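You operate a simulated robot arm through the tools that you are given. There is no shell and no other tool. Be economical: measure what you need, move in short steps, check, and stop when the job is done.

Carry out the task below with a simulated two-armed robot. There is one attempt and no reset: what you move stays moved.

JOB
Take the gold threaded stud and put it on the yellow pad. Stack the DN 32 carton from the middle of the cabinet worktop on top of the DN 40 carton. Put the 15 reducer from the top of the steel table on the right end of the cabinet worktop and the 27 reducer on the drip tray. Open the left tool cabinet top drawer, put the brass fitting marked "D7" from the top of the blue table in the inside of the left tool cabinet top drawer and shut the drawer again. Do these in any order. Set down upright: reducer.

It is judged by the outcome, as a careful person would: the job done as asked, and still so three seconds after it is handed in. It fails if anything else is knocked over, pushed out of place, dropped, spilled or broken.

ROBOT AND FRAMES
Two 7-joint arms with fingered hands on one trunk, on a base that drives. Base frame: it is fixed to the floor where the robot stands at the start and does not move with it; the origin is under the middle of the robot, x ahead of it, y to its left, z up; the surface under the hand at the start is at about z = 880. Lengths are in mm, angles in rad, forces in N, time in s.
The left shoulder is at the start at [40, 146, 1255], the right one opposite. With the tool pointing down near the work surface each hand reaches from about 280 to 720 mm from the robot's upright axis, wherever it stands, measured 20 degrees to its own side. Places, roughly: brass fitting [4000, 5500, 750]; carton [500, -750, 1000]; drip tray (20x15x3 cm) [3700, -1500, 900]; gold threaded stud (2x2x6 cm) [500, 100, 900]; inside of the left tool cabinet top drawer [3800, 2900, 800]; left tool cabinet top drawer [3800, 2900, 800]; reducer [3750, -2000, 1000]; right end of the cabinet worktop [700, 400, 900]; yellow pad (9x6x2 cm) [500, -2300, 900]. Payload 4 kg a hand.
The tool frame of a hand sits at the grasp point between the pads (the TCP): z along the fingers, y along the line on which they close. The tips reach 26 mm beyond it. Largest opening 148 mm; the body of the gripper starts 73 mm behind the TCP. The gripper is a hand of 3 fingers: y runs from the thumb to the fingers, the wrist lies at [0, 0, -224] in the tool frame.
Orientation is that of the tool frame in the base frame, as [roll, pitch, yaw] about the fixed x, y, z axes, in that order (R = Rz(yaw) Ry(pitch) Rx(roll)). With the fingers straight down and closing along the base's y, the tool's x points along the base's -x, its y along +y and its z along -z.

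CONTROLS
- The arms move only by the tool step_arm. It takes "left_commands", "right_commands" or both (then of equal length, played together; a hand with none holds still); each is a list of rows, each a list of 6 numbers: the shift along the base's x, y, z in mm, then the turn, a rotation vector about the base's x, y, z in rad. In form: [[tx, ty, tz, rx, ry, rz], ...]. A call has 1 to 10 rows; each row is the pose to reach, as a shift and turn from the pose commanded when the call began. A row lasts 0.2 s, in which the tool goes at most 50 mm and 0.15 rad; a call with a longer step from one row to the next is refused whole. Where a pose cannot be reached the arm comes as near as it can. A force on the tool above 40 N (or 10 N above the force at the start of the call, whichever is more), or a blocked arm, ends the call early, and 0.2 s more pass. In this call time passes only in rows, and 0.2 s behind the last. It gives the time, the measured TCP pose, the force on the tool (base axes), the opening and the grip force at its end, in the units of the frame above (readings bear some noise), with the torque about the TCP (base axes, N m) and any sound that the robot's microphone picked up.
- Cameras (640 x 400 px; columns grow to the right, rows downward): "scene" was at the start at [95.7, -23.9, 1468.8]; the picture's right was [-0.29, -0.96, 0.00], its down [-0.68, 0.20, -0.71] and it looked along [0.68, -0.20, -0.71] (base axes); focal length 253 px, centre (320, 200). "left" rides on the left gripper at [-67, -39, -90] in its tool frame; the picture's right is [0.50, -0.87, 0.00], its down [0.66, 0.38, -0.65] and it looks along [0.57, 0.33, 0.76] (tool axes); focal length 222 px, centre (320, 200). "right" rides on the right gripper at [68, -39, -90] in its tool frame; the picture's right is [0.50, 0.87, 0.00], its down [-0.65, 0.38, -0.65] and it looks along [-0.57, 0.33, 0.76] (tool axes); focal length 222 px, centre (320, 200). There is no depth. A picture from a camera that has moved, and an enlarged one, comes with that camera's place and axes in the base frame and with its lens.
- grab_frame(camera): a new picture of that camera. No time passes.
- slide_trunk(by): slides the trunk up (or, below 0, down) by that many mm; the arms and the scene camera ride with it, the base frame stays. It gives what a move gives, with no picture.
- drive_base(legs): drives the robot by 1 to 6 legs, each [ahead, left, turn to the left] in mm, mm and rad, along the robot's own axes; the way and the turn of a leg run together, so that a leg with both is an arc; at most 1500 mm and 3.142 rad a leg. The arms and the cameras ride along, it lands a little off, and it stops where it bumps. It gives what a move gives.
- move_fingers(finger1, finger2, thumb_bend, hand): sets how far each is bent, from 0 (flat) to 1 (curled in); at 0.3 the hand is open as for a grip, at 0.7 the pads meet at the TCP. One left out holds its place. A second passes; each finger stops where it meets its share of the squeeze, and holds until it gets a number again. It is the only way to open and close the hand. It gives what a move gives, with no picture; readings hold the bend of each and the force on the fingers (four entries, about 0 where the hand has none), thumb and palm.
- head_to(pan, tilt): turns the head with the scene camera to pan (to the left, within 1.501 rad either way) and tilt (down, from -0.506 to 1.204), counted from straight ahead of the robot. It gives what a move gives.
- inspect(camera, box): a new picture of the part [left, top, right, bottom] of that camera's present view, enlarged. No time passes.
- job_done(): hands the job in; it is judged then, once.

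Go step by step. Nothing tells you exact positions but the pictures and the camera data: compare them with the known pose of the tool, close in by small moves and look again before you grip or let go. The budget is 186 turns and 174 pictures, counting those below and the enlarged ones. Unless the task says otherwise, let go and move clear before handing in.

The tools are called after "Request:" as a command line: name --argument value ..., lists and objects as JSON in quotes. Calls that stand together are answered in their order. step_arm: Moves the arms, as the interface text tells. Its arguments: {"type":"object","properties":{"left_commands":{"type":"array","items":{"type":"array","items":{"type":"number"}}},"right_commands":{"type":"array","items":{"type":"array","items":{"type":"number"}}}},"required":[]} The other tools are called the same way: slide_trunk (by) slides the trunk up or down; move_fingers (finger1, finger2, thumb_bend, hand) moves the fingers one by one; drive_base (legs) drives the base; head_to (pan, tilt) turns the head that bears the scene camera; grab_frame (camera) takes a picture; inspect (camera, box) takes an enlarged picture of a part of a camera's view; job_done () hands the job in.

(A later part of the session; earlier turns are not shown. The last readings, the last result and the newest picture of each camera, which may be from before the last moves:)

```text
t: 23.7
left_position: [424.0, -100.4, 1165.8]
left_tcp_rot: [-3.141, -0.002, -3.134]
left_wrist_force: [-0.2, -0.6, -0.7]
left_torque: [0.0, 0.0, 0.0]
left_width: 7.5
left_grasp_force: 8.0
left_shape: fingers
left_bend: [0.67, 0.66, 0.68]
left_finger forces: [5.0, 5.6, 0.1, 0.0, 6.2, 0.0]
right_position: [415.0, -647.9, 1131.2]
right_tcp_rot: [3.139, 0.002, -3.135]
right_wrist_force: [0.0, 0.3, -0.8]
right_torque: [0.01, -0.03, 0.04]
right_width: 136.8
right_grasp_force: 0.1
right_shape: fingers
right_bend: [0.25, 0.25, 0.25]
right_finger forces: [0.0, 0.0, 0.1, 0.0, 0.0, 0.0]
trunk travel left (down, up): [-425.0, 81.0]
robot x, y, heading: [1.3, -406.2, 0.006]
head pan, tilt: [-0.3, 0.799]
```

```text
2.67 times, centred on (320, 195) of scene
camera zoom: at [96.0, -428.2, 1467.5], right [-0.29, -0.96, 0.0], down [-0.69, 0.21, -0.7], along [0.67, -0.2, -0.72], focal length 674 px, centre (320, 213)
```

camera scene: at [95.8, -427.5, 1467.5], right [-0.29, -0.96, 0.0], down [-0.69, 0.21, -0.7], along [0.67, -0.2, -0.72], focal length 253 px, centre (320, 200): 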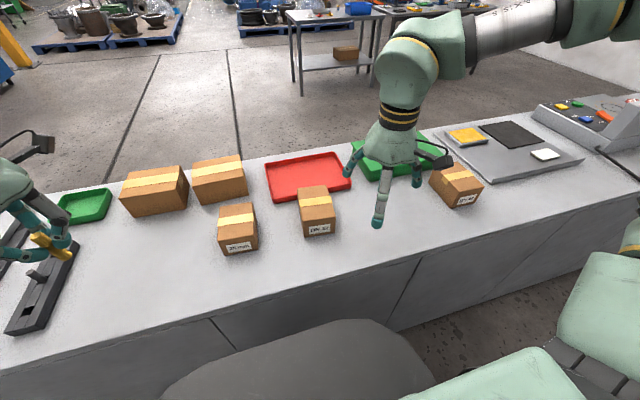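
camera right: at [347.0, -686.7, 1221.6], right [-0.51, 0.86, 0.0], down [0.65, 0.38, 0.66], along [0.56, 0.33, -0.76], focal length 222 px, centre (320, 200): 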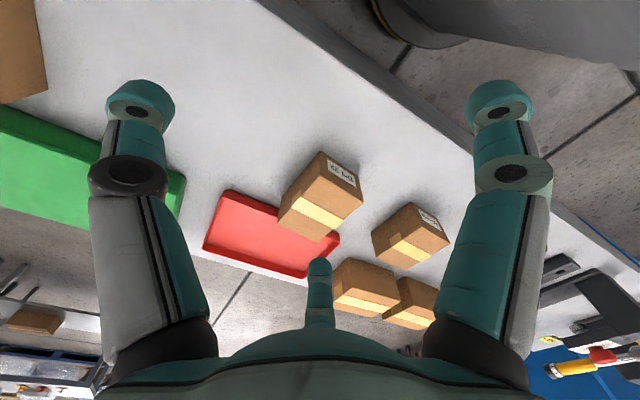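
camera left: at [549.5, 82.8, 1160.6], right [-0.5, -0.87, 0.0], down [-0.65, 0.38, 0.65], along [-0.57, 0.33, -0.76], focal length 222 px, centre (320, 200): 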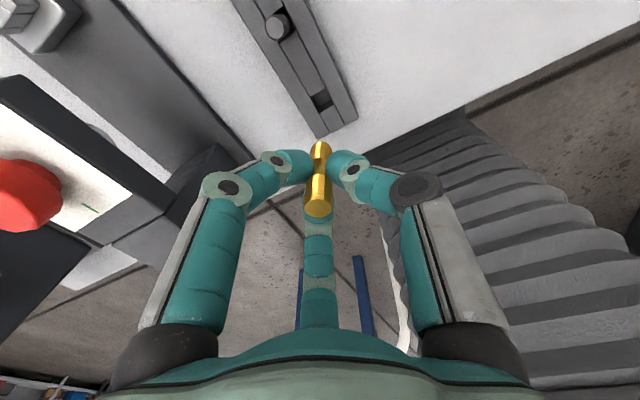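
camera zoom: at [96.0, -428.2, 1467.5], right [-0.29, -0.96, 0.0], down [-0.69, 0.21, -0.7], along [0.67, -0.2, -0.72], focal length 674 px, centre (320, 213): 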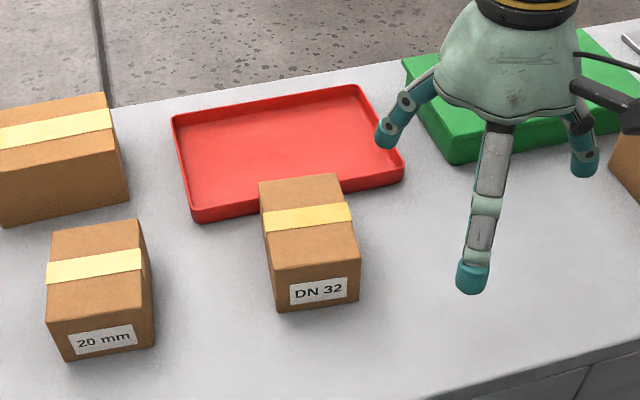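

Request:
step_arm --right_commands '[[36, 24, -10, 0, 0, -0.05], [72, 48, -22, 0, 0, -0.11], [108, 72, -36, 0, 0, -0.11], [140, 94, -55, 0, 0, -0.11], [163, 107, -85, 0, 0, -0.11]]'

Request:
grab_frame --camera "right"

Request:
inspect --camera "scene" --box '[200, 120, 440, 270]'

```text
t: 24.9
left_position: [424.6, -98.8, 1165.1]
left_tcp_rot: [-3.141, -0.001, -3.132]
left_wrist_force: [0.3, -0.1, -1.4]
left_torque: [0.0, 0.03, -0.01]
left_width: 7.4
left_grasp_force: 8.7
left_shape: fingers
left_bend: [0.67, 0.66, 0.68]
left_finger forces: [5.0, 5.7, 0.0, 0.1, 6.1, 0.1]
right_position: [529.0, -600.4, 1069.6]
right_tcp_rot: [3.138, 0.002, 3.039]
right_wrist_force: [0.0, -0.5, -0.3]
right_torque: [0.0, 0.01, -0.03]
right_width: 136.9
right_grasp_force: 0.1
right_shape: fingers
right_bend: [0.25, 0.25, 0.25]
right_finger forces: [0.1, 0.1, 0.0, 0.0, 0.1, 0.0]
right hand out of reach, approached as far as the arm can: row 3, 4, 5
trunk travel left (down, up): [-425.0, 81.0]
robot x, y, heading: [4.3, -404.3, 0.009]
head pan, tilt: [-0.3, 0.799]
```

```text
140 pictures are left
camera right: at [457.2, -632.0, 1159.3], right [-0.41, 0.91, 0.0], down [0.69, 0.31, 0.66], along [0.6, 0.27, -0.75], focal length 222 px, centre (320, 200)
```

right: 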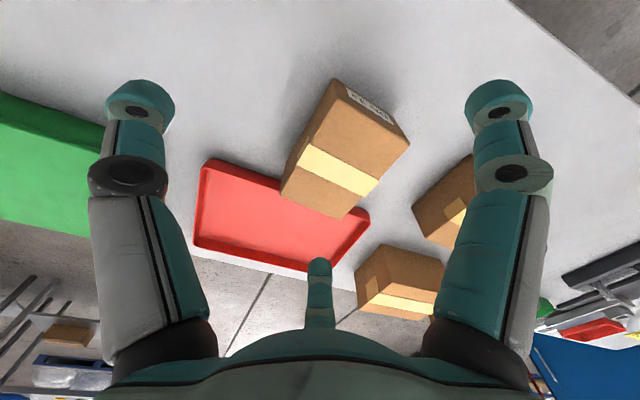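

```text
2.67 times, centred on (320, 195) of scene
camera zoom: at [96.8, -428.3, 1467.4], right [-0.29, -0.96, 0.0], down [-0.69, 0.21, -0.7], along [0.67, -0.2, -0.72], focal length 674 px, centre (320, 213)
```

zoom: 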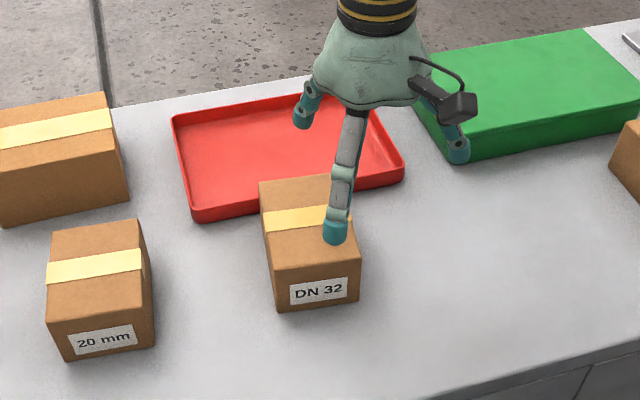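

The right arm wants the carton further to its right; I'll drive 140 mm left and retry.

Request:
drive_base --legs '[[0, 140, 0]]'

Request:
step_arm --right_commands '[[16, -30, 0, 0, 0, 0], [32, -60, 0, 0, 0, 0], [48, -80, 0, 0, 0, 0]]'

Request:
grab_frame --camera "right"

Request:
inspect --camera "scene" --box '[260, 120, 500, 270]'

```text
t: 26.3
left_position: [423.6, 40.9, 1164.9]
left_tcp_rot: [3.14, -0.001, -3.135]
left_wrist_force: [0.2, -0.6, -0.5]
left_torque: [-0.02, 0.0, -0.01]
left_width: 7.2
left_grasp_force: 8.6
left_shape: fingers
left_bend: [0.67, 0.66, 0.68]
left_finger forces: [5.0, 5.9, 0.0, 0.1, 6.0, 0.1]
right_position: [526.6, -460.5, 1069.4]
right_tcp_rot: [3.137, 0.001, 3.037]
right_wrist_force: [-0.3, -0.1, 0.1]
right_torque: [0.08, -0.04, -0.05]
right_width: 136.8
right_grasp_force: 0.0
right_shape: fingers
right_bend: [0.25, 0.25, 0.25]
right_finger forces: [0.0, 0.0, 0.0, 0.1, 0.1, 0.0]
trunk travel left (down, up): [-425.0, 81.0]
robot x, y, heading: [-1.6, -257.4, 0.005]
head pan, tilt: [-0.3, 0.799]
```

```text
t: 27.1
left_position: [426.1, 44.2, 1165.7]
left_tcp_rot: [-3.139, 0.0, -3.135]
left_wrist_force: [1.1, 0.2, -0.6]
left_torque: [-0.01, 0.03, 0.01]
left_width: 7.8
left_grasp_force: 8.2
left_shape: fingers
left_bend: [0.67, 0.66, 0.68]
left_finger forces: [5.0, 5.8, 0.1, 0.1, 6.1, 0.0]
right_position: [577.3, -537.8, 1067.0]
right_tcp_rot: [3.137, 0.001, 3.036]
right_wrist_force: [0.0, -1.0, 0.0]
right_torque: [0.04, 0.0, 0.01]
right_width: 137.0
right_grasp_force: 0.1
right_shape: fingers
right_bend: [0.25, 0.25, 0.25]
right_finger forces: [0.0, 0.1, 0.0, 0.0, 0.1, 0.0]
trunk travel left (down, up): [-425.0, 81.0]
robot x, y, heading: [-0.6, -260.3, 0.002]
head pan, tilt: [-0.3, 0.799]
```

```text
138 pictures are left
camera right: at [504.6, -569.6, 1157.2], right [-0.41, 0.91, 0.0], down [0.69, 0.31, 0.66], along [0.6, 0.27, -0.75], focal length 222 px, centre (320, 200)
```

right: 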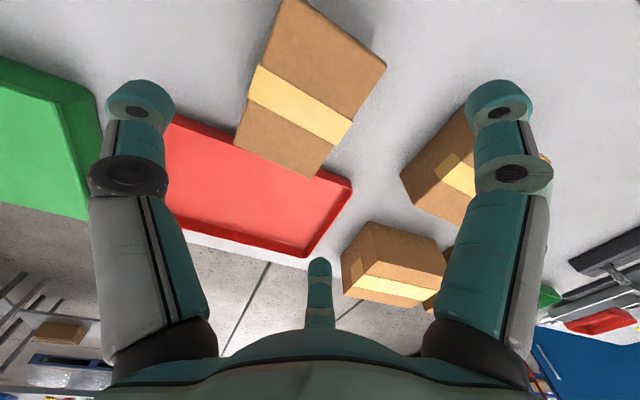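

```text
2.67 times, centred on (380, 195) of scene
camera zoom: at [95.4, -284.3, 1467.5], right [-0.29, -0.96, 0.0], down [-0.69, 0.21, -0.7], along [0.67, -0.2, -0.72], focal length 674 px, centre (160, 213)
```

zoom: 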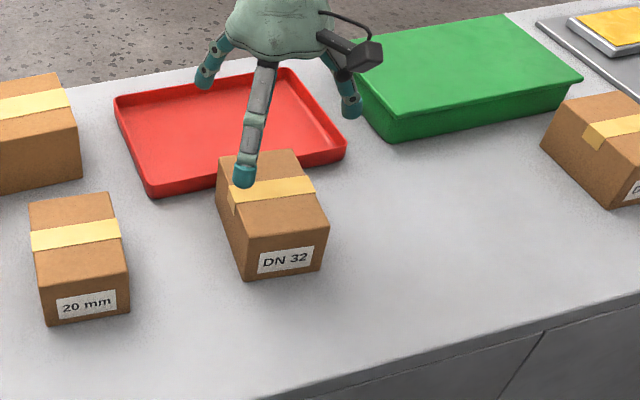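

Alignment agrees. Descending in two stages, checking clearance.

Request:
step_arm --right_commands '[[0, 0, -45, 0, 0, 0], [0, 0, -75, 0, 0, 0]]'

Request:
grab_frame --camera "right"

Request:
inspect --camera "scene" --box '[280, 130, 440, 250]'

```text
t: 27.7
left_position: [424.1, 42.8, 1166.3]
left_tcp_rot: [3.141, -0.002, -3.136]
left_wrist_force: [-0.6, -0.5, -0.9]
left_torque: [0.0, -0.01, 0.01]
left_width: 7.5
left_grasp_force: 8.8
left_shape: fingers
left_bend: [0.67, 0.66, 0.68]
left_finger forces: [5.1, 5.9, 0.1, 0.0, 6.1, 0.0]
right_position: [561.6, -547.2, 1002.5]
right_tcp_rot: [3.136, 0.007, 3.037]
right_wrist_force: [0.5, 0.3, 0.2]
right_torque: [-0.01, -0.03, 0.03]
right_width: 136.7
right_grasp_force: 0.1
right_shape: fingers
right_bend: [0.25, 0.25, 0.25]
right_finger forces: [0.1, 0.1, 0.0, 0.0, 0.1, 0.1]
right hand out of reach, approached as far as the arm can: row 1, 2
trunk travel left (down, up): [-425.0, 81.0]
robot x, y, heading: [2.9, -262.3, 0.014]
head pan, tilt: [-0.3, 0.799]
```

```text
136 pictures are left
camera right: at [489.6, -579.6, 1092.6], right [-0.41, 0.91, 0.0], down [0.69, 0.3, 0.66], along [0.6, 0.27, -0.75], focal length 222 px, centre (320, 200)
```

right: 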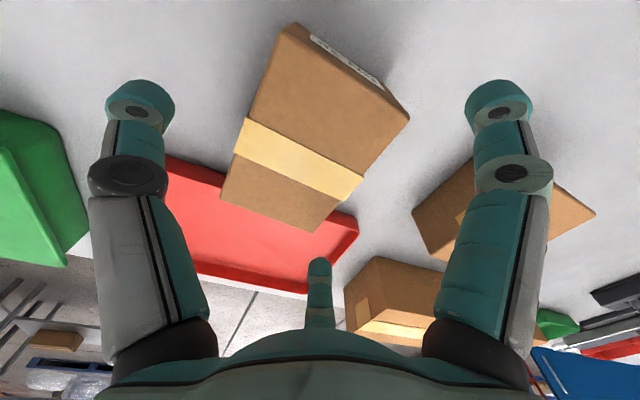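

```text
3.33 times, centred on (360, 190) of scene
camera zoom: at [94.8, -285.2, 1467.5], right [-0.29, -0.96, 0.0], down [-0.69, 0.21, -0.7], along [0.67, -0.2, -0.72], focal length 843 px, centre (187, 233)
```

zoom: 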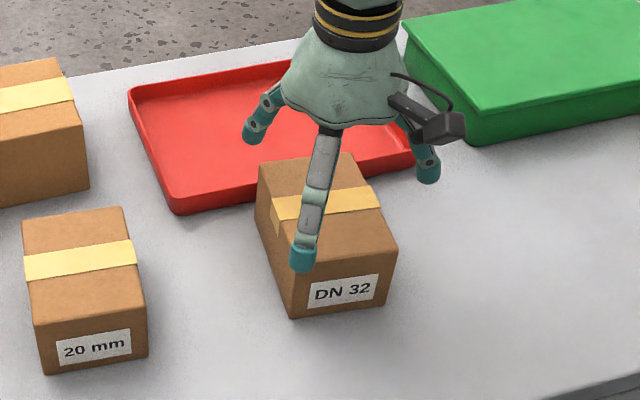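

The arm reaches further when higher relative to the shoulder, so I'll return to the hover pose and descend using the trunk instead.

Request:
step_arm --right_commands '[[8, 4, 30, 0, 0, 0], [16, 9, 64, 0, 0, 0]]'

Request:
slide_trunk --by -75

Request:
grab_frame --camera "right"

```text
t: 28.3
left_position: [424.4, 43.1, 1166.2]
left_tcp_rot: [-3.141, 0.001, -3.135]
left_wrist_force: [0.6, -0.9, -0.6]
left_torque: [-0.03, 0.03, 0.03]
left_width: 7.5
left_grasp_force: 8.9
left_shape: fingers
left_bend: [0.67, 0.66, 0.68]
left_finger forces: [5.0, 5.8, 0.1, 0.0, 6.0, 0.0]
right_position: [574.9, -537.4, 1067.3]
right_tcp_rot: [3.137, 0.002, 3.036]
right_wrist_force: [0.3, 0.1, -0.1]
right_torque: [-0.01, 0.01, -0.02]
right_width: 136.7
right_grasp_force: 0.0
right_shape: fingers
right_bend: [0.25, 0.25, 0.25]
right_finger forces: [0.0, 0.0, 0.0, 0.0, 0.0, 0.0]
trunk travel left (down, up): [-425.0, 81.0]
robot x, y, heading: [-4.0, -264.8, 0.005]
head pan, tilt: [-0.3, 0.799]
```

```text
t: 29.4
left_position: [425.0, 43.2, 1089.6]
left_tcp_rot: [3.141, 0.0, -3.134]
left_wrist_force: [-0.3, -0.2, -0.7]
left_torque: [0.01, -0.01, 0.01]
left_width: 7.5
left_grasp_force: 8.3
left_shape: fingers
left_bend: [0.67, 0.66, 0.68]
left_finger forces: [5.0, 5.7, 0.0, 0.1, 6.1, 0.1]
right_position: [576.7, -535.9, 990.5]
right_tcp_rot: [3.139, 0.001, 3.035]
right_wrist_force: [-0.3, 0.9, 0.3]
right_torque: [-0.02, -0.04, 0.0]
right_width: 137.0
right_grasp_force: 0.1
right_shape: fingers
right_bend: [0.25, 0.25, 0.25]
right_finger forces: [0.0, 0.0, 0.0, 0.1, 0.0, 0.0]
trunk travel left (down, up): [-350.0, 156.0]
robot x, y, heading: [2.3, -266.3, 0.004]
head pan, tilt: [-0.3, 0.799]
```

```text
134 pictures are left
camera right: at [504.2, -568.3, 1081.1], right [-0.41, 0.91, 0.0], down [0.69, 0.31, 0.66], along [0.6, 0.27, -0.75], focal length 222 px, centre (320, 200)
```

right: 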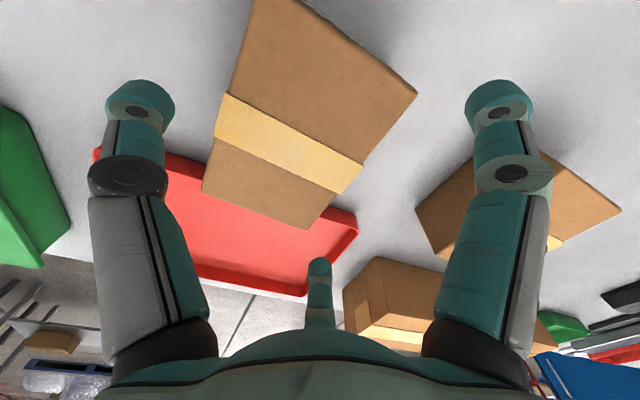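

Request:
slide_trunk --by -54

Request:
grab_frame --camera "right"

Request:
inspect --camera "scene" --box '[280, 110, 440, 230]'

```text
t: 30.3
left_position: [423.6, 42.7, 1036.1]
left_tcp_rot: [-3.141, -0.002, -3.136]
left_wrist_force: [0.3, 0.4, -0.5]
left_torque: [-0.03, -0.01, -0.02]
left_width: 7.3
left_grasp_force: 8.6
left_shape: fingers
left_bend: [0.67, 0.66, 0.68]
left_finger forces: [5.0, 5.8, 0.1, 0.1, 6.2, 0.0]
right_position: [575.8, -537.2, 938.6]
right_tcp_rot: [3.137, 0.002, 3.036]
right_wrist_force: [0.0, 0.3, 0.1]
right_torque: [0.01, 0.0, 0.01]
right_width: 136.6
right_grasp_force: 0.1
right_shape: fingers
right_bend: [0.25, 0.25, 0.25]
right_finger forces: [0.0, 0.0, 0.1, 0.0, 0.0, 0.0]
trunk travel left (down, up): [-296.0, 210.0]
robot x, y, heading: [-0.3, -261.2, 0.009]
head pan, tilt: [-0.3, 0.799]
```

```text
133 pictures are left
camera right: at [504.1, -568.3, 1027.5], right [-0.41, 0.91, 0.0], down [0.69, 0.31, 0.66], along [0.6, 0.27, -0.75], focal length 222 px, centre (320, 200)
```

right: 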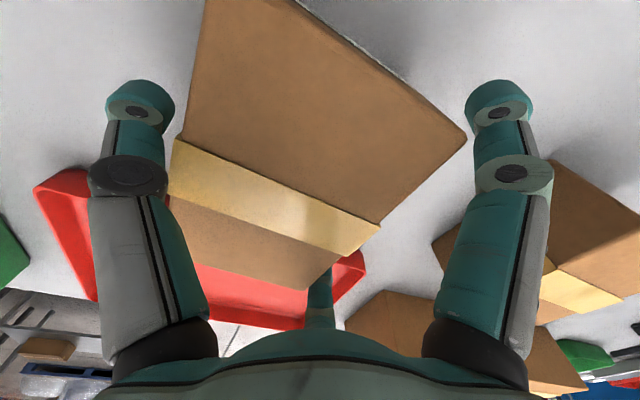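

```text
3.33 times, centred on (360, 170) of scene
camera zoom: at [94.7, -285.2, 1338.1], right [-0.29, -0.96, 0.0], down [-0.69, 0.21, -0.7], along [0.67, -0.2, -0.72], focal length 843 px, centre (187, 300)
```

zoom: 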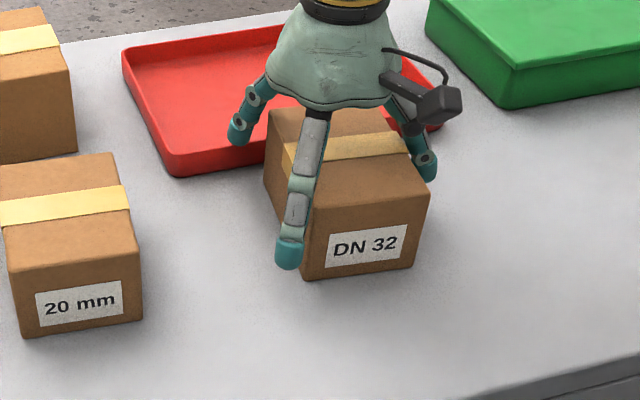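

There's spare room on the thumb side; I'll shift 9 mm to +y so the two fingers land further from the corners, then close.

Request:
step_arm --right_commands '[[2, 9, -3, 0, 0, 0]]'

Request:
move_fingers --hand "right" --finger1 0.4 --finger2 0.4 --thumb_bend 0.25

Request:
inspect --camera "scene" --box '[280, 110, 440, 230]'

Request:
grab_frame --camera "right"

```text
t: 30.7
left_position: [424.2, 43.1, 1036.5]
left_tcp_rot: [-3.141, -0.002, -3.135]
left_wrist_force: [0.3, 0.3, -1.5]
left_torque: [0.02, -0.01, -0.02]
left_width: 7.7
left_grasp_force: 8.6
left_shape: fingers
left_bend: [0.67, 0.66, 0.68]
left_finger forces: [5.0, 5.8, 0.0, 0.1, 6.1, 0.1]
right_position: [577.9, -527.8, 933.8]
right_tcp_rot: [3.138, 0.003, 3.038]
right_wrist_force: [-0.3, -1.6, 3.6]
right_torque: [-0.15, 0.06, -0.02]
right_width: 138.1
right_grasp_force: 1.9
right_shape: fingers
right_bend: [0.25, 0.25, 0.24]
right_finger forces: [0.1, 0.0, 0.1, 0.1, 2.9, 0.0]
trunk travel left (down, up): [-296.0, 210.0]
robot x, y, heading: [-1.8, -263.9, 0.006]
head pan, tilt: [-0.3, 0.799]
```

```text
t: 31.7
left_position: [423.6, 42.1, 1036.1]
left_tcp_rot: [-3.142, 0.001, -3.135]
left_wrist_force: [-0.8, 0.2, -0.7]
left_torque: [-0.02, -0.03, 0.0]
left_width: 7.4
left_grasp_force: 8.1
left_shape: fingers
left_bend: [0.67, 0.66, 0.68]
left_finger forces: [4.9, 5.8, 0.0, 0.1, 6.1, 0.1]
right_position: [579.3, -528.0, 934.2]
right_tcp_rot: [3.138, 0.004, 3.036]
right_wrist_force: [0.2, -2.3, 2.3]
right_torque: [-0.2, 0.02, 0.02]
right_width: 118.9
right_grasp_force: 1.7
right_shape: fingers
right_bend: [0.4, 0.4, 0.24]
right_finger forces: [0.0, 0.0, 0.0, 0.0, 3.4, 0.0]
trunk travel left (down, up): [-296.0, 210.0]
robot x, y, heading: [-0.1, -262.7, 0.009]
head pan, tilt: [-0.3, 0.799]
```

```text
3.33 times, centred on (360, 170) of scene
camera zoom: at [94.5, -285.4, 1338.2], right [-0.29, -0.96, 0.0], down [-0.69, 0.21, -0.7], along [0.67, -0.2, -0.72], focal length 843 px, centre (187, 300)
```

zoom: 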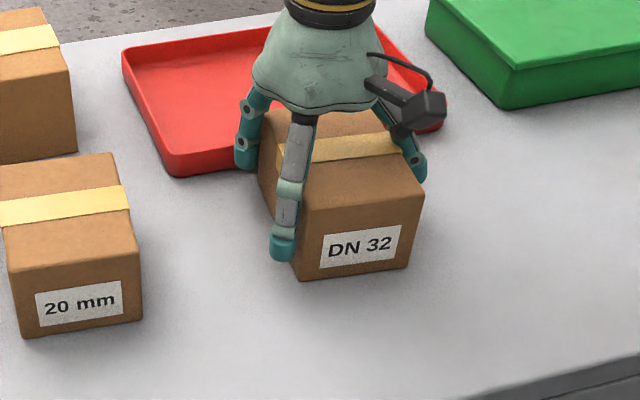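

```text
130 pictures are left
camera right: at [505.9, -559.3, 1024.9], right [-0.41, 0.91, 0.0], down [0.69, 0.31, 0.66], along [0.6, 0.27, -0.75], focal length 222 px, centre (320, 200)
```

right: 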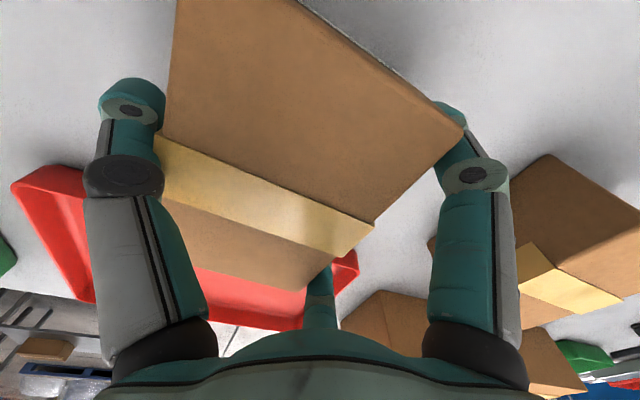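

Request:
move_fingers --hand "right" --finger1 0.65 --finger2 0.65 --thumb_bend 0.5

Request:
inspect --camera "scene" --box '[280, 110, 440, 230]'

Request:
grab_frame --camera "right"

```text
t: 32.7
left_position: [423.4, 42.5, 1036.5]
left_tcp_rot: [3.14, 0.0, -3.134]
left_wrist_force: [-0.7, 0.1, -1.2]
left_torque: [-0.03, 0.06, -0.04]
left_width: 7.5
left_grasp_force: 9.0
left_shape: fingers
left_bend: [0.67, 0.66, 0.68]
left_finger forces: [5.0, 5.9, 0.0, 0.0, 6.1, 0.1]
right_position: [577.3, -528.4, 934.9]
right_tcp_rot: [3.14, 0.003, 3.035]
right_wrist_force: [-0.1, -3.2, 9.6]
right_torque: [-0.13, 0.04, 0.06]
right_width: 98.5
right_grasp_force: 36.5
right_shape: fingers
right_bend: [0.48, 0.48, 0.43]
right_finger forces: [16.7, 17.1, 0.0, 0.0, 38.9, 0.0]
trunk travel left (down, up): [-296.0, 210.0]
robot x, y, heading: [-0.1, -260.8, 0.006]
head pan, tilt: [-0.3, 0.799]
```

```text
3.33 times, centred on (360, 170) of scene
camera zoom: at [93.7, -285.3, 1338.2], right [-0.29, -0.96, 0.0], down [-0.69, 0.21, -0.7], along [0.67, -0.2, -0.72], focal length 843 px, centre (187, 300)
```

zoom: 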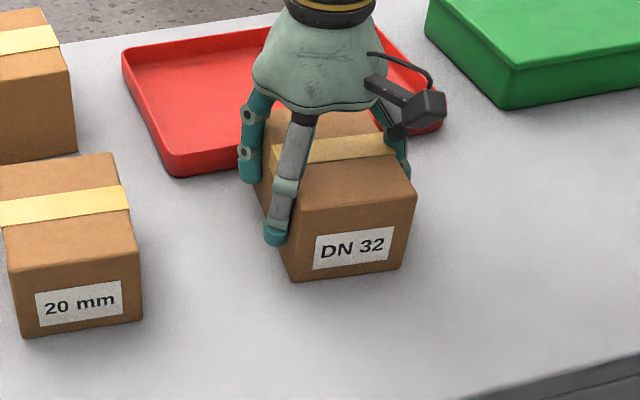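

```text
128 pictures are left
camera right: at [505.4, -559.3, 1025.5], right [-0.41, 0.91, 0.0], down [0.69, 0.31, 0.66], along [0.6, 0.27, -0.75], focal length 222 px, centre (320, 200)
```

right: 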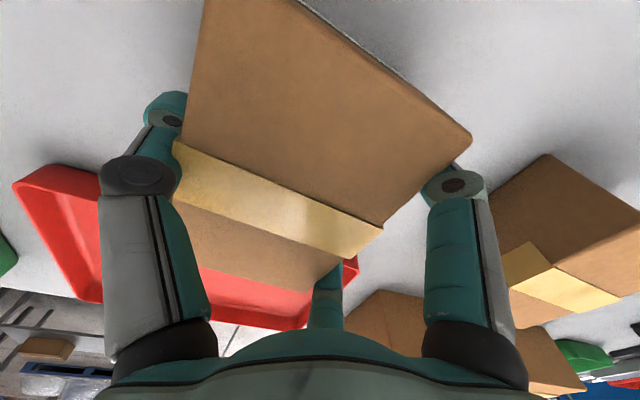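

Good firm grip. Lifting with the trunk.

Request:
slide_trunk --by 60

Request:
grab_frame --camera "right"

Request:
grab_frame --camera "scene"

```text
t: 33.7
left_position: [425.0, 41.9, 1095.3]
left_tcp_rot: [-3.141, -0.002, -3.135]
left_wrist_force: [0.4, 0.3, -0.8]
left_torque: [-0.01, -0.01, 0.02]
left_width: 7.9
left_grasp_force: 8.6
left_shape: fingers
left_bend: [0.67, 0.66, 0.68]
left_finger forces: [5.1, 5.8, 0.1, 0.0, 6.1, 0.0]
right_position: [577.9, -527.6, 992.9]
right_tcp_rot: [3.139, 0.001, 3.038]
right_wrist_force: [0.6, -0.2, -2.9]
right_torque: [0.05, 0.02, 0.03]
right_width: 98.4
right_grasp_force: 36.3
right_shape: fingers
right_bend: [0.48, 0.48, 0.43]
right_finger forces: [18.1, 18.1, 0.0, 0.0, 36.4, 0.1]
trunk travel left (down, up): [-356.0, 150.0]
robot x, y, heading: [0.8, -263.4, 0.005]
head pan, tilt: [-0.3, 0.799]
```

```text
127 pictures are left
camera right: at [506.6, -559.2, 1084.0], right [-0.41, 0.91, 0.0], down [0.69, 0.31, 0.66], along [0.6, 0.27, -0.75], focal length 222 px, centre (320, 200)
```

right: 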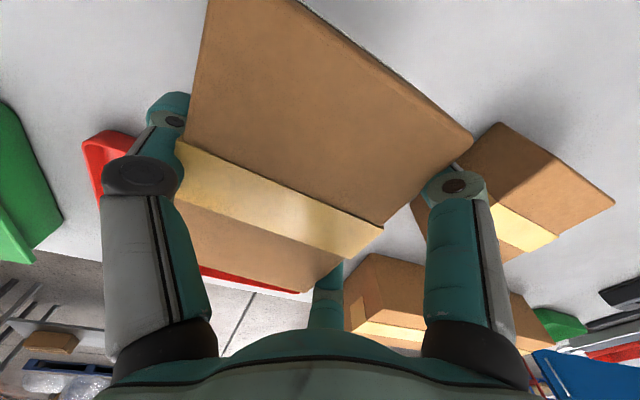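

```text
126 pictures are left
camera scene: at [95.5, -285.3, 1397.7], right [-0.29, -0.96, 0.0], down [-0.69, 0.21, -0.7], along [0.67, -0.2, -0.72], focal length 253 px, centre (320, 200)
```

scene: 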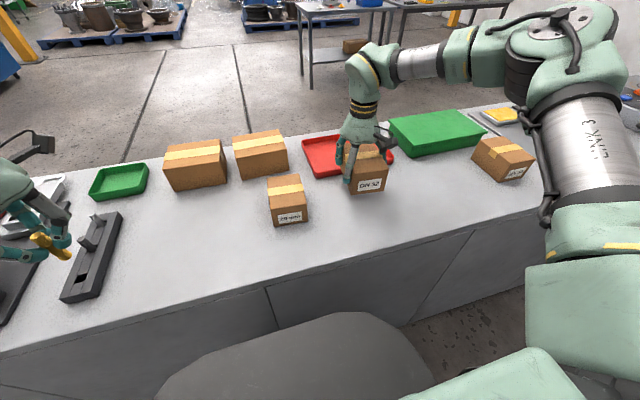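

DN 32 is held with the bottom about 55 mm below the TCP. DN 40 is centred near (551,-1015), top at z≈950. I'll raise and drive right.

Request:
slide_trunk --by 80

Request:
drive_base --legs '[[0, -460, 0]]'

Request:
grab_frame --camera "scene"

Request:
grab_frame --camera "right"

```text
t: 34.9
left_position: [424.5, 42.5, 1176.9]
left_tcp_rot: [-3.141, -0.002, -3.135]
left_wrist_force: [-0.2, 0.5, -1.1]
left_torque: [0.0, -0.01, 0.0]
left_width: 7.2
left_grasp_force: 8.6
left_shape: fingers
left_bend: [0.67, 0.66, 0.68]
left_finger forces: [5.0, 5.8, 0.1, 0.0, 6.2, 0.0]
right_position: [578.3, -527.0, 1075.6]
right_tcp_rot: [3.139, 0.003, 3.036]
right_wrist_force: [-0.4, 0.0, -2.4]
right_torque: [0.06, 0.02, 0.01]
right_width: 98.3
right_grasp_force: 36.8
right_shape: fingers
right_bend: [0.48, 0.48, 0.43]
right_finger forces: [18.1, 18.2, 0.0, 0.1, 36.5, 0.1]
trunk travel left (down, up): [-436.0, 70.0]
robot x, y, heading: [1.7, -260.8, 0.011]
head pan, tilt: [-0.3, 0.799]
```

```text
t: 37.7
left_position: [427.1, -412.6, 1176.9]
left_tcp_rot: [-3.14, 0.0, -3.124]
left_wrist_force: [-0.9, 0.4, -0.2]
left_torque: [-0.01, -0.02, -0.01]
left_width: 7.6
left_grasp_force: 8.7
left_shape: fingers
left_bend: [0.67, 0.66, 0.68]
left_finger forces: [5.0, 5.8, 0.0, 0.0, 6.1, 0.0]
right_position: [587.5, -982.4, 1075.5]
right_tcp_rot: [3.139, 0.001, 3.048]
right_wrist_force: [-0.1, -0.3, -3.0]
right_torque: [0.04, -0.03, 0.04]
right_width: 98.9
right_grasp_force: 36.0
right_shape: fingers
right_bend: [0.48, 0.48, 0.43]
right_finger forces: [18.1, 18.2, 0.1, 0.0, 36.3, 0.0]
trunk travel left (down, up): [-436.0, 70.0]
robot x, y, heading: [6.5, -725.6, 0.013]
head pan, tilt: [-0.3, 0.799]
```

```text
125 pictures are left
camera scene: at [101.1, -745.1, 1478.7], right [-0.28, -0.96, 0.0], down [-0.69, 0.2, -0.7], along [0.67, -0.2, -0.72], focal length 253 px, centre (320, 200)
```

scene: 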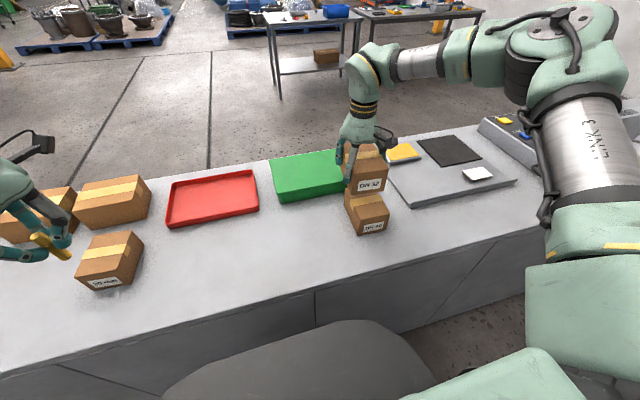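

```text
124 pictures are left
camera right: at [515.2, -1014.9, 1165.5], right [-0.42, 0.91, 0.0], down [0.69, 0.31, 0.66], along [0.6, 0.27, -0.75], focal length 222 px, centre (320, 200)
```

right: 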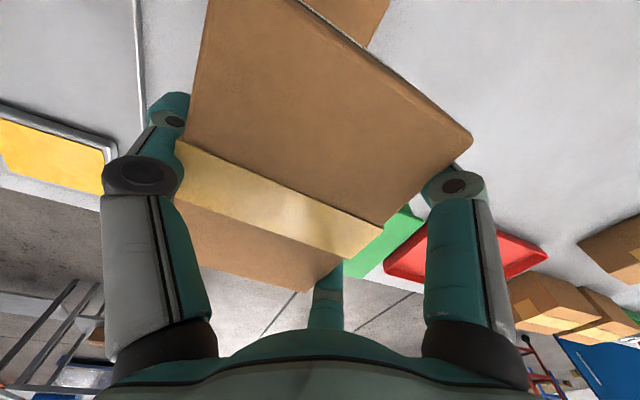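

Request:
inspect --camera "scene" --box '[290, 110, 450, 250]'

```text
2.86 times, centred on (370, 180) of scene
camera zoom: at [101.1, -745.1, 1478.7], right [-0.28, -0.96, 0.0], down [-0.69, 0.2, -0.7], along [0.67, -0.2, -0.72], focal length 723 px, centre (177, 257)
```

zoom: 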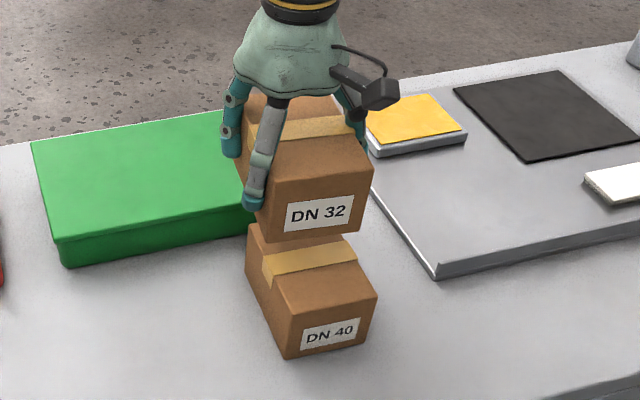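

Aligning above DN 40 (target TCP ≈ (556,-999)), then lowering with the trunk.

Request:
step_arm --right_commands '[[-16, -9, 0, 0, 0, 0.025], [-31, -17, 0, 0, 0, 0.045]]'

Request:
slide_trunk --by -55

Request:
inspect --camera "scene" --box '[280, 100, 440, 240]'

```text
t: 38.3
left_position: [425.1, -415.6, 1176.4]
left_tcp_rot: [-3.138, -0.001, -3.124]
left_wrist_force: [-0.6, 0.4, 0.8]
left_torque: [-0.01, 0.02, -0.03]
left_width: 7.3
left_grasp_force: 8.1
left_shape: fingers
left_bend: [0.67, 0.66, 0.68]
left_finger forces: [5.1, 5.7, 0.1, 0.1, 6.0, 0.0]
right_position: [555.2, -998.9, 1075.9]
right_tcp_rot: [3.137, 0.003, 3.095]
right_wrist_force: [0.0, -0.5, -2.4]
right_torque: [0.05, -0.02, -0.01]
right_width: 98.1
right_grasp_force: 35.7
right_shape: fingers
right_bend: [0.48, 0.48, 0.43]
right_finger forces: [18.2, 18.2, 0.0, 0.0, 36.4, 0.0]
trunk travel left (down, up): [-436.0, 70.0]
robot x, y, heading: [5.4, -724.9, 0.014]
head pan, tilt: [-0.3, 0.799]
```

```text
t: 39.2
left_position: [426.9, -416.0, 1120.6]
left_tcp_rot: [-3.141, -0.002, -3.124]
left_wrist_force: [-0.4, 0.1, -1.2]
left_torque: [0.01, 0.03, 0.04]
left_width: 7.5
left_grasp_force: 8.5
left_shape: fingers
left_bend: [0.67, 0.66, 0.68]
left_finger forces: [5.0, 5.8, 0.1, 0.0, 6.1, 0.1]
right_position: [557.1, -998.5, 1020.4]
right_tcp_rot: [3.139, 0.001, 3.093]
right_wrist_force: [-0.1, 0.3, -2.7]
right_torque: [0.02, -0.02, -0.01]
right_width: 98.4
right_grasp_force: 36.7
right_shape: fingers
right_bend: [0.48, 0.48, 0.43]
right_finger forces: [18.0, 18.2, 0.0, 0.0, 36.4, 0.1]
trunk travel left (down, up): [-381.0, 125.0]
robot x, y, heading: [4.2, -724.0, 0.019]
head pan, tilt: [-0.3, 0.799]
```

```text
2.86 times, centred on (360, 170) of scene
camera zoom: at [100.8, -746.8, 1422.7], right [-0.28, -0.96, 0.0], down [-0.69, 0.2, -0.7], along [0.67, -0.19, -0.72], focal length 723 px, centre (206, 286)
```

zoom: 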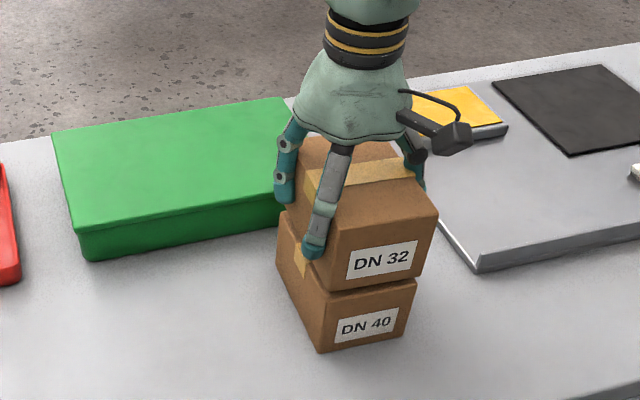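

Nearly aligned with a small gap. Lowering gently by arm until contact.

Request:
step_arm --right_commands '[[0, 0, -5, 0, 0, 0], [0, 0, -9, 0, 0, 0], [0, 0, -12, 0, 0, 0]]'

Request:
inspect --camera "scene" --box '[320, 140, 420, 220]'

```text
t: 40.0
left_position: [426.1, -415.3, 1121.1]
left_tcp_rot: [3.141, -0.002, -3.124]
left_wrist_force: [-0.2, 0.8, -1.0]
left_torque: [-0.04, 0.03, 0.02]
left_width: 7.4
left_grasp_force: 8.5
left_shape: fingers
left_bend: [0.67, 0.66, 0.68]
left_finger forces: [5.0, 5.8, 0.0, 0.0, 6.1, 0.0]
right_position: [556.2, -998.9, 1010.7]
right_tcp_rot: [3.138, 0.006, 3.092]
right_wrist_force: [0.4, -0.9, 9.5]
right_torque: [-0.37, 0.12, 0.0]
right_width: 98.1
right_grasp_force: 37.3
right_shape: fingers
right_bend: [0.48, 0.48, 0.43]
right_finger forces: [17.9, 18.1, 0.1, 0.0, 38.6, 0.0]
trunk travel left (down, up): [-381.0, 125.0]
robot x, y, heading: [5.0, -722.3, 0.016]
head pan, tilt: [-0.3, 0.799]
```

```text
5.00 times, centred on (370, 180) of scene
camera zoom: at [99.7, -746.3, 1423.1], right [-0.28, -0.96, 0.0], down [-0.69, 0.2, -0.7], along [0.67, -0.19, -0.72], focal length 1265 px, centre (70, 300)
```

zoom: 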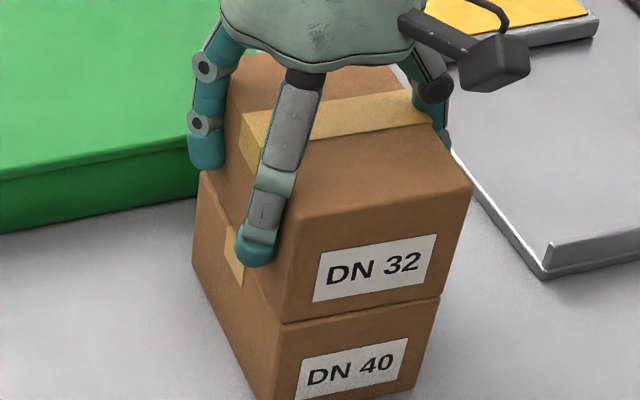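

Contact (+9.5 N) and the stack is well aligned. Releasing the fingers gradually.

Request:
step_arm --right_commands '[[0, 0, 1, 0, 0, 0]]'

Request:
move_fingers --hand "right" --finger1 0.35 --finger2 0.35 --thumb_bend 0.3

Request:
move_fingers --hand "right" --finger1 0.2 --finger2 0.2 --thumb_bend 0.15

Request:
grab_frame --camera "right"

Request:
inspect --camera "scene" --box '[280, 110, 440, 230]'

```text
t: 40.4
left_position: [426.2, -415.1, 1121.3]
left_tcp_rot: [-3.14, 0.001, -3.123]
left_wrist_force: [-0.2, -0.5, -0.9]
left_torque: [0.02, -0.03, 0.01]
left_width: 7.6
left_grasp_force: 9.5
left_shape: fingers
left_bend: [0.67, 0.66, 0.68]
left_finger forces: [5.1, 5.8, 0.0, 0.0, 6.1, 0.0]
right_position: [555.3, -999.9, 1010.1]
right_tcp_rot: [3.138, 0.005, 3.093]
right_wrist_force: [2.7, -1.5, 8.4]
right_torque: [-0.36, 0.08, 0.04]
right_width: 98.1
right_grasp_force: 36.8
right_shape: fingers
right_bend: [0.48, 0.48, 0.43]
right_finger forces: [17.9, 18.1, 0.0, 0.0, 38.9, 0.1]
trunk travel left (down, up): [-381.0, 125.0]
robot x, y, heading: [6.9, -726.3, 0.015]
head pan, tilt: [-0.3, 0.799]
```

```text
t: 41.4
left_position: [427.1, -414.5, 1120.4]
left_tcp_rot: [-3.141, -0.003, -3.125]
left_wrist_force: [0.3, -0.2, -0.4]
left_torque: [-0.02, 0.03, 0.05]
left_width: 7.4
left_grasp_force: 8.7
left_shape: fingers
left_bend: [0.67, 0.66, 0.68]
left_finger forces: [5.0, 5.7, 0.1, 0.1, 6.1, 0.0]
right_position: [555.6, -1000.8, 1010.3]
right_tcp_rot: [3.138, 0.001, 3.091]
right_wrist_force: [-0.6, 1.5, -0.1]
right_torque: [-0.06, -0.03, -0.01]
right_width: 120.1
right_grasp_force: 1.8
right_shape: fingers
right_bend: [0.35, 0.35, 0.3]
right_finger forces: [1.0, 0.9, 0.0, 0.0, 1.2, 0.0]
trunk travel left (down, up): [-381.0, 125.0]
robot x, y, heading: [-1.2, -726.6, 0.021]
head pan, tilt: [-0.3, 0.799]
```

```text
t: 42.4
left_position: [427.4, -416.0, 1121.0]
left_tcp_rot: [-3.141, -0.003, -3.125]
left_wrist_force: [0.0, 0.3, -1.2]
left_torque: [0.0, -0.04, -0.01]
left_width: 7.4
left_grasp_force: 8.3
left_shape: fingers
left_bend: [0.67, 0.66, 0.68]
left_finger forces: [5.0, 5.8, 0.0, 0.1, 6.1, 0.1]
right_position: [555.0, -1000.3, 1009.3]
right_tcp_rot: [3.137, 0.001, 3.092]
right_wrist_force: [-0.3, -0.4, 0.0]
right_torque: [-0.01, -0.02, 0.0]
right_width: 151.5
right_grasp_force: 0.0
right_shape: fingers
right_bend: [0.2, 0.2, 0.15]
right_finger forces: [0.0, 0.1, 0.1, 0.1, 0.1, 0.0]
trunk travel left (down, up): [-381.0, 125.0]
robot x, y, heading: [7.1, -727.4, 0.017]
head pan, tilt: [-0.3, 0.799]
```

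```text
120 pictures are left
camera right: at [485.6, -1034.9, 1099.9], right [-0.46, 0.89, 0.0], down [0.67, 0.34, 0.66], along [0.58, 0.3, -0.75], focal length 222 px, centre (320, 200)
```

right: 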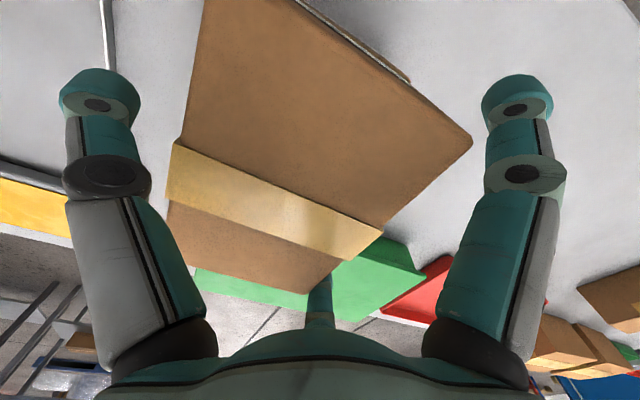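

```text
3.33 times, centred on (360, 170) of scene
camera zoom: at [100.8, -746.7, 1422.9], right [-0.28, -0.96, 0.0], down [-0.69, 0.2, -0.7], along [0.67, -0.19, -0.72], focal length 843 px, centre (187, 300)
```

zoom: 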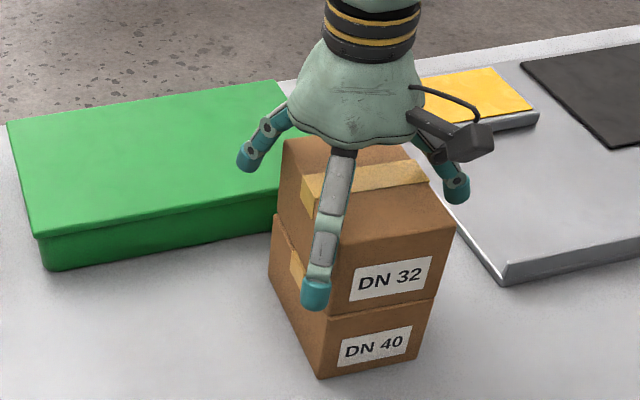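

Stack done. I'll rise clear, retract the right arm and drive right to search for the yellow pad.

Request:
slide_trunk --by 120

Request:
step_arm --right_commands '[[-40, 0, 20, 0, 0, 0], [-80, 0, 40, 0, 0, 0], [-120, 0, 50, 0, 0, 0], [-160, 0, 50, 0, 0, 0]]'

Request:
head_to --pan -0.8 --tilt 0.5

Request:
drive_base --legs '[[0, -450, 0]]'

Request:
grab_frame --camera "scene"

```text
t: 43.9
left_position: [426.1, -415.8, 1240.9]
left_tcp_rot: [3.141, 0.0, -3.123]
left_wrist_force: [0.5, 0.3, -0.4]
left_torque: [-0.01, 0.03, 0.01]
left_width: 7.4
left_grasp_force: 7.8
left_shape: fingers
left_bend: [0.67, 0.66, 0.68]
left_finger forces: [5.0, 5.9, 0.1, 0.0, 6.1, 0.0]
right_position: [556.9, -999.0, 1129.5]
right_tcp_rot: [3.138, 0.001, 3.092]
right_wrist_force: [-0.2, -0.7, -0.2]
right_torque: [-0.02, 0.0, 0.02]
right_width: 151.4
right_grasp_force: 0.0
right_shape: fingers
right_bend: [0.2, 0.2, 0.15]
right_finger forces: [0.0, 0.0, 0.0, 0.0, 0.0, 0.0]
trunk travel left (down, up): [-501.0, 5.0]
robot x, y, heading: [3.3, -723.5, 0.021]
head pan, tilt: [-0.3, 0.799]
```

```text
t: 44.9
left_position: [425.8, -415.0, 1241.8]
left_tcp_rot: [3.141, 0.001, -3.124]
left_wrist_force: [-0.1, -0.5, -0.7]
left_torque: [0.0, -0.05, 0.0]
left_width: 7.4
left_grasp_force: 8.7
left_shape: fingers
left_bend: [0.67, 0.66, 0.68]
left_finger forces: [5.0, 5.8, 0.1, 0.0, 6.2, 0.0]
right_position: [391.6, -999.2, 1181.4]
right_tcp_rot: [3.138, 0.003, 3.093]
right_wrist_force: [0.2, -0.7, 0.0]
right_torque: [0.01, -0.01, 0.05]
right_width: 151.2
right_grasp_force: 0.1
right_shape: fingers
right_bend: [0.2, 0.2, 0.15]
right_finger forces: [0.1, 0.1, 0.1, 0.0, 0.0, 0.0]
trunk travel left (down, up): [-501.0, 5.0]
robot x, y, heading: [5.8, -722.6, 0.014]
head pan, tilt: [-0.3, 0.799]
```

```text
t: 45.9
left_position: [427.2, -415.1, 1241.4]
left_tcp_rot: [3.14, -0.002, -3.124]
left_wrist_force: [0.3, -0.4, -1.0]
left_torque: [0.0, 0.0, 0.03]
left_width: 7.5
left_grasp_force: 8.2
left_shape: fingers
left_bend: [0.67, 0.66, 0.68]
left_finger forces: [5.0, 5.8, 0.0, 0.0, 6.1, 0.1]
right_position: [396.3, -998.5, 1181.9]
right_tcp_rot: [3.138, -0.001, 3.093]
right_wrist_force: [0.5, -0.4, 0.0]
right_torque: [0.02, 0.0, -0.01]
right_width: 151.3
right_grasp_force: 0.1
right_shape: fingers
right_bend: [0.2, 0.2, 0.15]
right_finger forces: [0.0, 0.0, 0.1, 0.1, 0.0, 0.0]
trunk travel left (down, up): [-501.0, 5.0]
robot x, y, heading: [6.0, -721.5, 0.019]
head pan, tilt: [-0.799, 0.499]
```

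```text
t: 48.6
left_position: [434.8, -868.1, 1240.6]
left_tcp_rot: [-3.14, -0.001, -3.125]
left_wrist_force: [-0.3, -0.3, -1.3]
left_torque: [0.01, -0.01, -0.05]
left_width: 7.5
left_grasp_force: 8.7
left_shape: fingers
left_bend: [0.67, 0.66, 0.68]
left_finger forces: [5.0, 5.9, 0.0, 0.1, 6.1, 0.0]
right_position: [400.4, -1452.6, 1181.5]
right_tcp_rot: [3.139, 0.002, 3.091]
right_wrist_force: [0.3, 1.1, 0.3]
right_torque: [-0.03, 0.01, 0.0]
right_width: 151.5
right_grasp_force: 0.0
right_shape: fingers
right_bend: [0.2, 0.2, 0.15]
right_finger forces: [0.1, 0.1, 0.0, 0.1, 0.1, 0.1]
trunk travel left (down, up): [-501.0, 5.0]
robot x, y, heading: [14.9, -1181.1, 0.018]
head pan, tilt: [-0.799, 0.499]
```

```text
118 pictures are left
camera scene: at [95.3, -1240.4, 1569.1], right [-0.71, -0.71, 0.0], down [-0.34, 0.34, -0.88], along [0.62, -0.62, -0.48], focal length 253 px, centre (320, 200)
```

scene: 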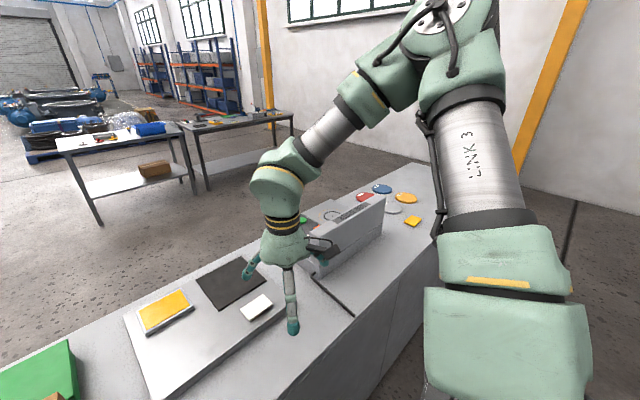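

The yellow pad is found at about (500,-2274), beyond the control box. I'll check the lane on the right before driving.

Request:
inspect --camera "scene" --box '[310, 160, 450, 250]'

Request:
head_to --pan -1.5 --tilt 0.5

Request:
grab_frame --camera "scene"

```text
4.44 times, centred on (380, 205) of scene
camera zoom: at [95.3, -1240.4, 1569.1], right [-0.71, -0.71, 0.0], down [-0.34, 0.34, -0.88], along [0.62, -0.62, -0.48], focal length 1124 px, centre (53, 178)
```

zoom: 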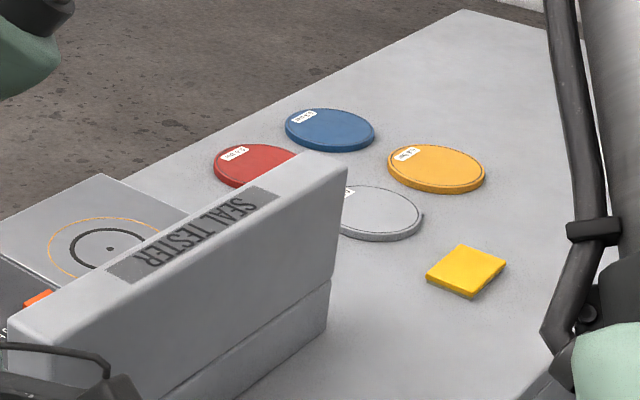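

```text
t: 49.7
left_position: [434.3, -870.6, 1241.0]
left_tcp_rot: [-3.14, 0.001, -3.125]
left_wrist_force: [0.5, 0.1, -1.2]
left_torque: [0.01, 0.0, -0.02]
left_width: 7.3
left_grasp_force: 8.7
left_shape: fingers
left_bend: [0.67, 0.66, 0.68]
left_finger forces: [5.0, 5.8, 0.0, 0.0, 6.2, 0.0]
right_position: [401.4, -1454.3, 1180.8]
right_tcp_rot: [3.139, 0.001, 3.091]
right_wrist_force: [-0.7, -0.6, 0.4]
right_torque: [-0.02, -0.05, -0.02]
right_width: 151.5
right_grasp_force: 0.0
right_shape: fingers
right_bend: [0.2, 0.2, 0.15]
right_finger forces: [0.1, 0.0, 0.0, 0.0, 0.1, 0.1]
trunk travel left (down, up): [-501.0, 5.0]
robot x, y, heading: [16.4, -1176.7, 0.015]
head pan, tilt: [-1.499, 0.499]
```

```text
116 pictures are left
camera scene: at [38.9, -1269.1, 1569.1], right [-1.0, -0.09, 0.0], down [-0.04, 0.48, -0.88], along [0.08, -0.87, -0.48], focal length 253 px, centre (320, 200)
```

scene: 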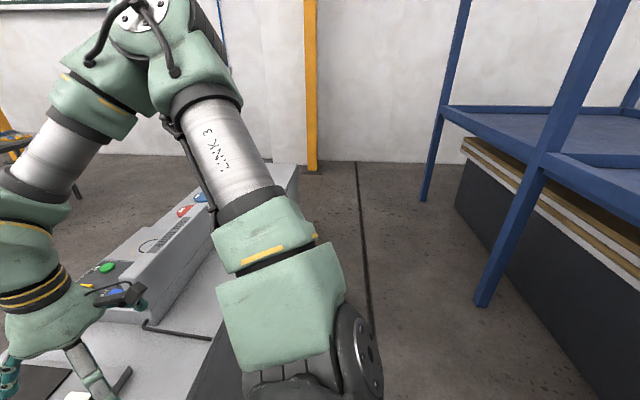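

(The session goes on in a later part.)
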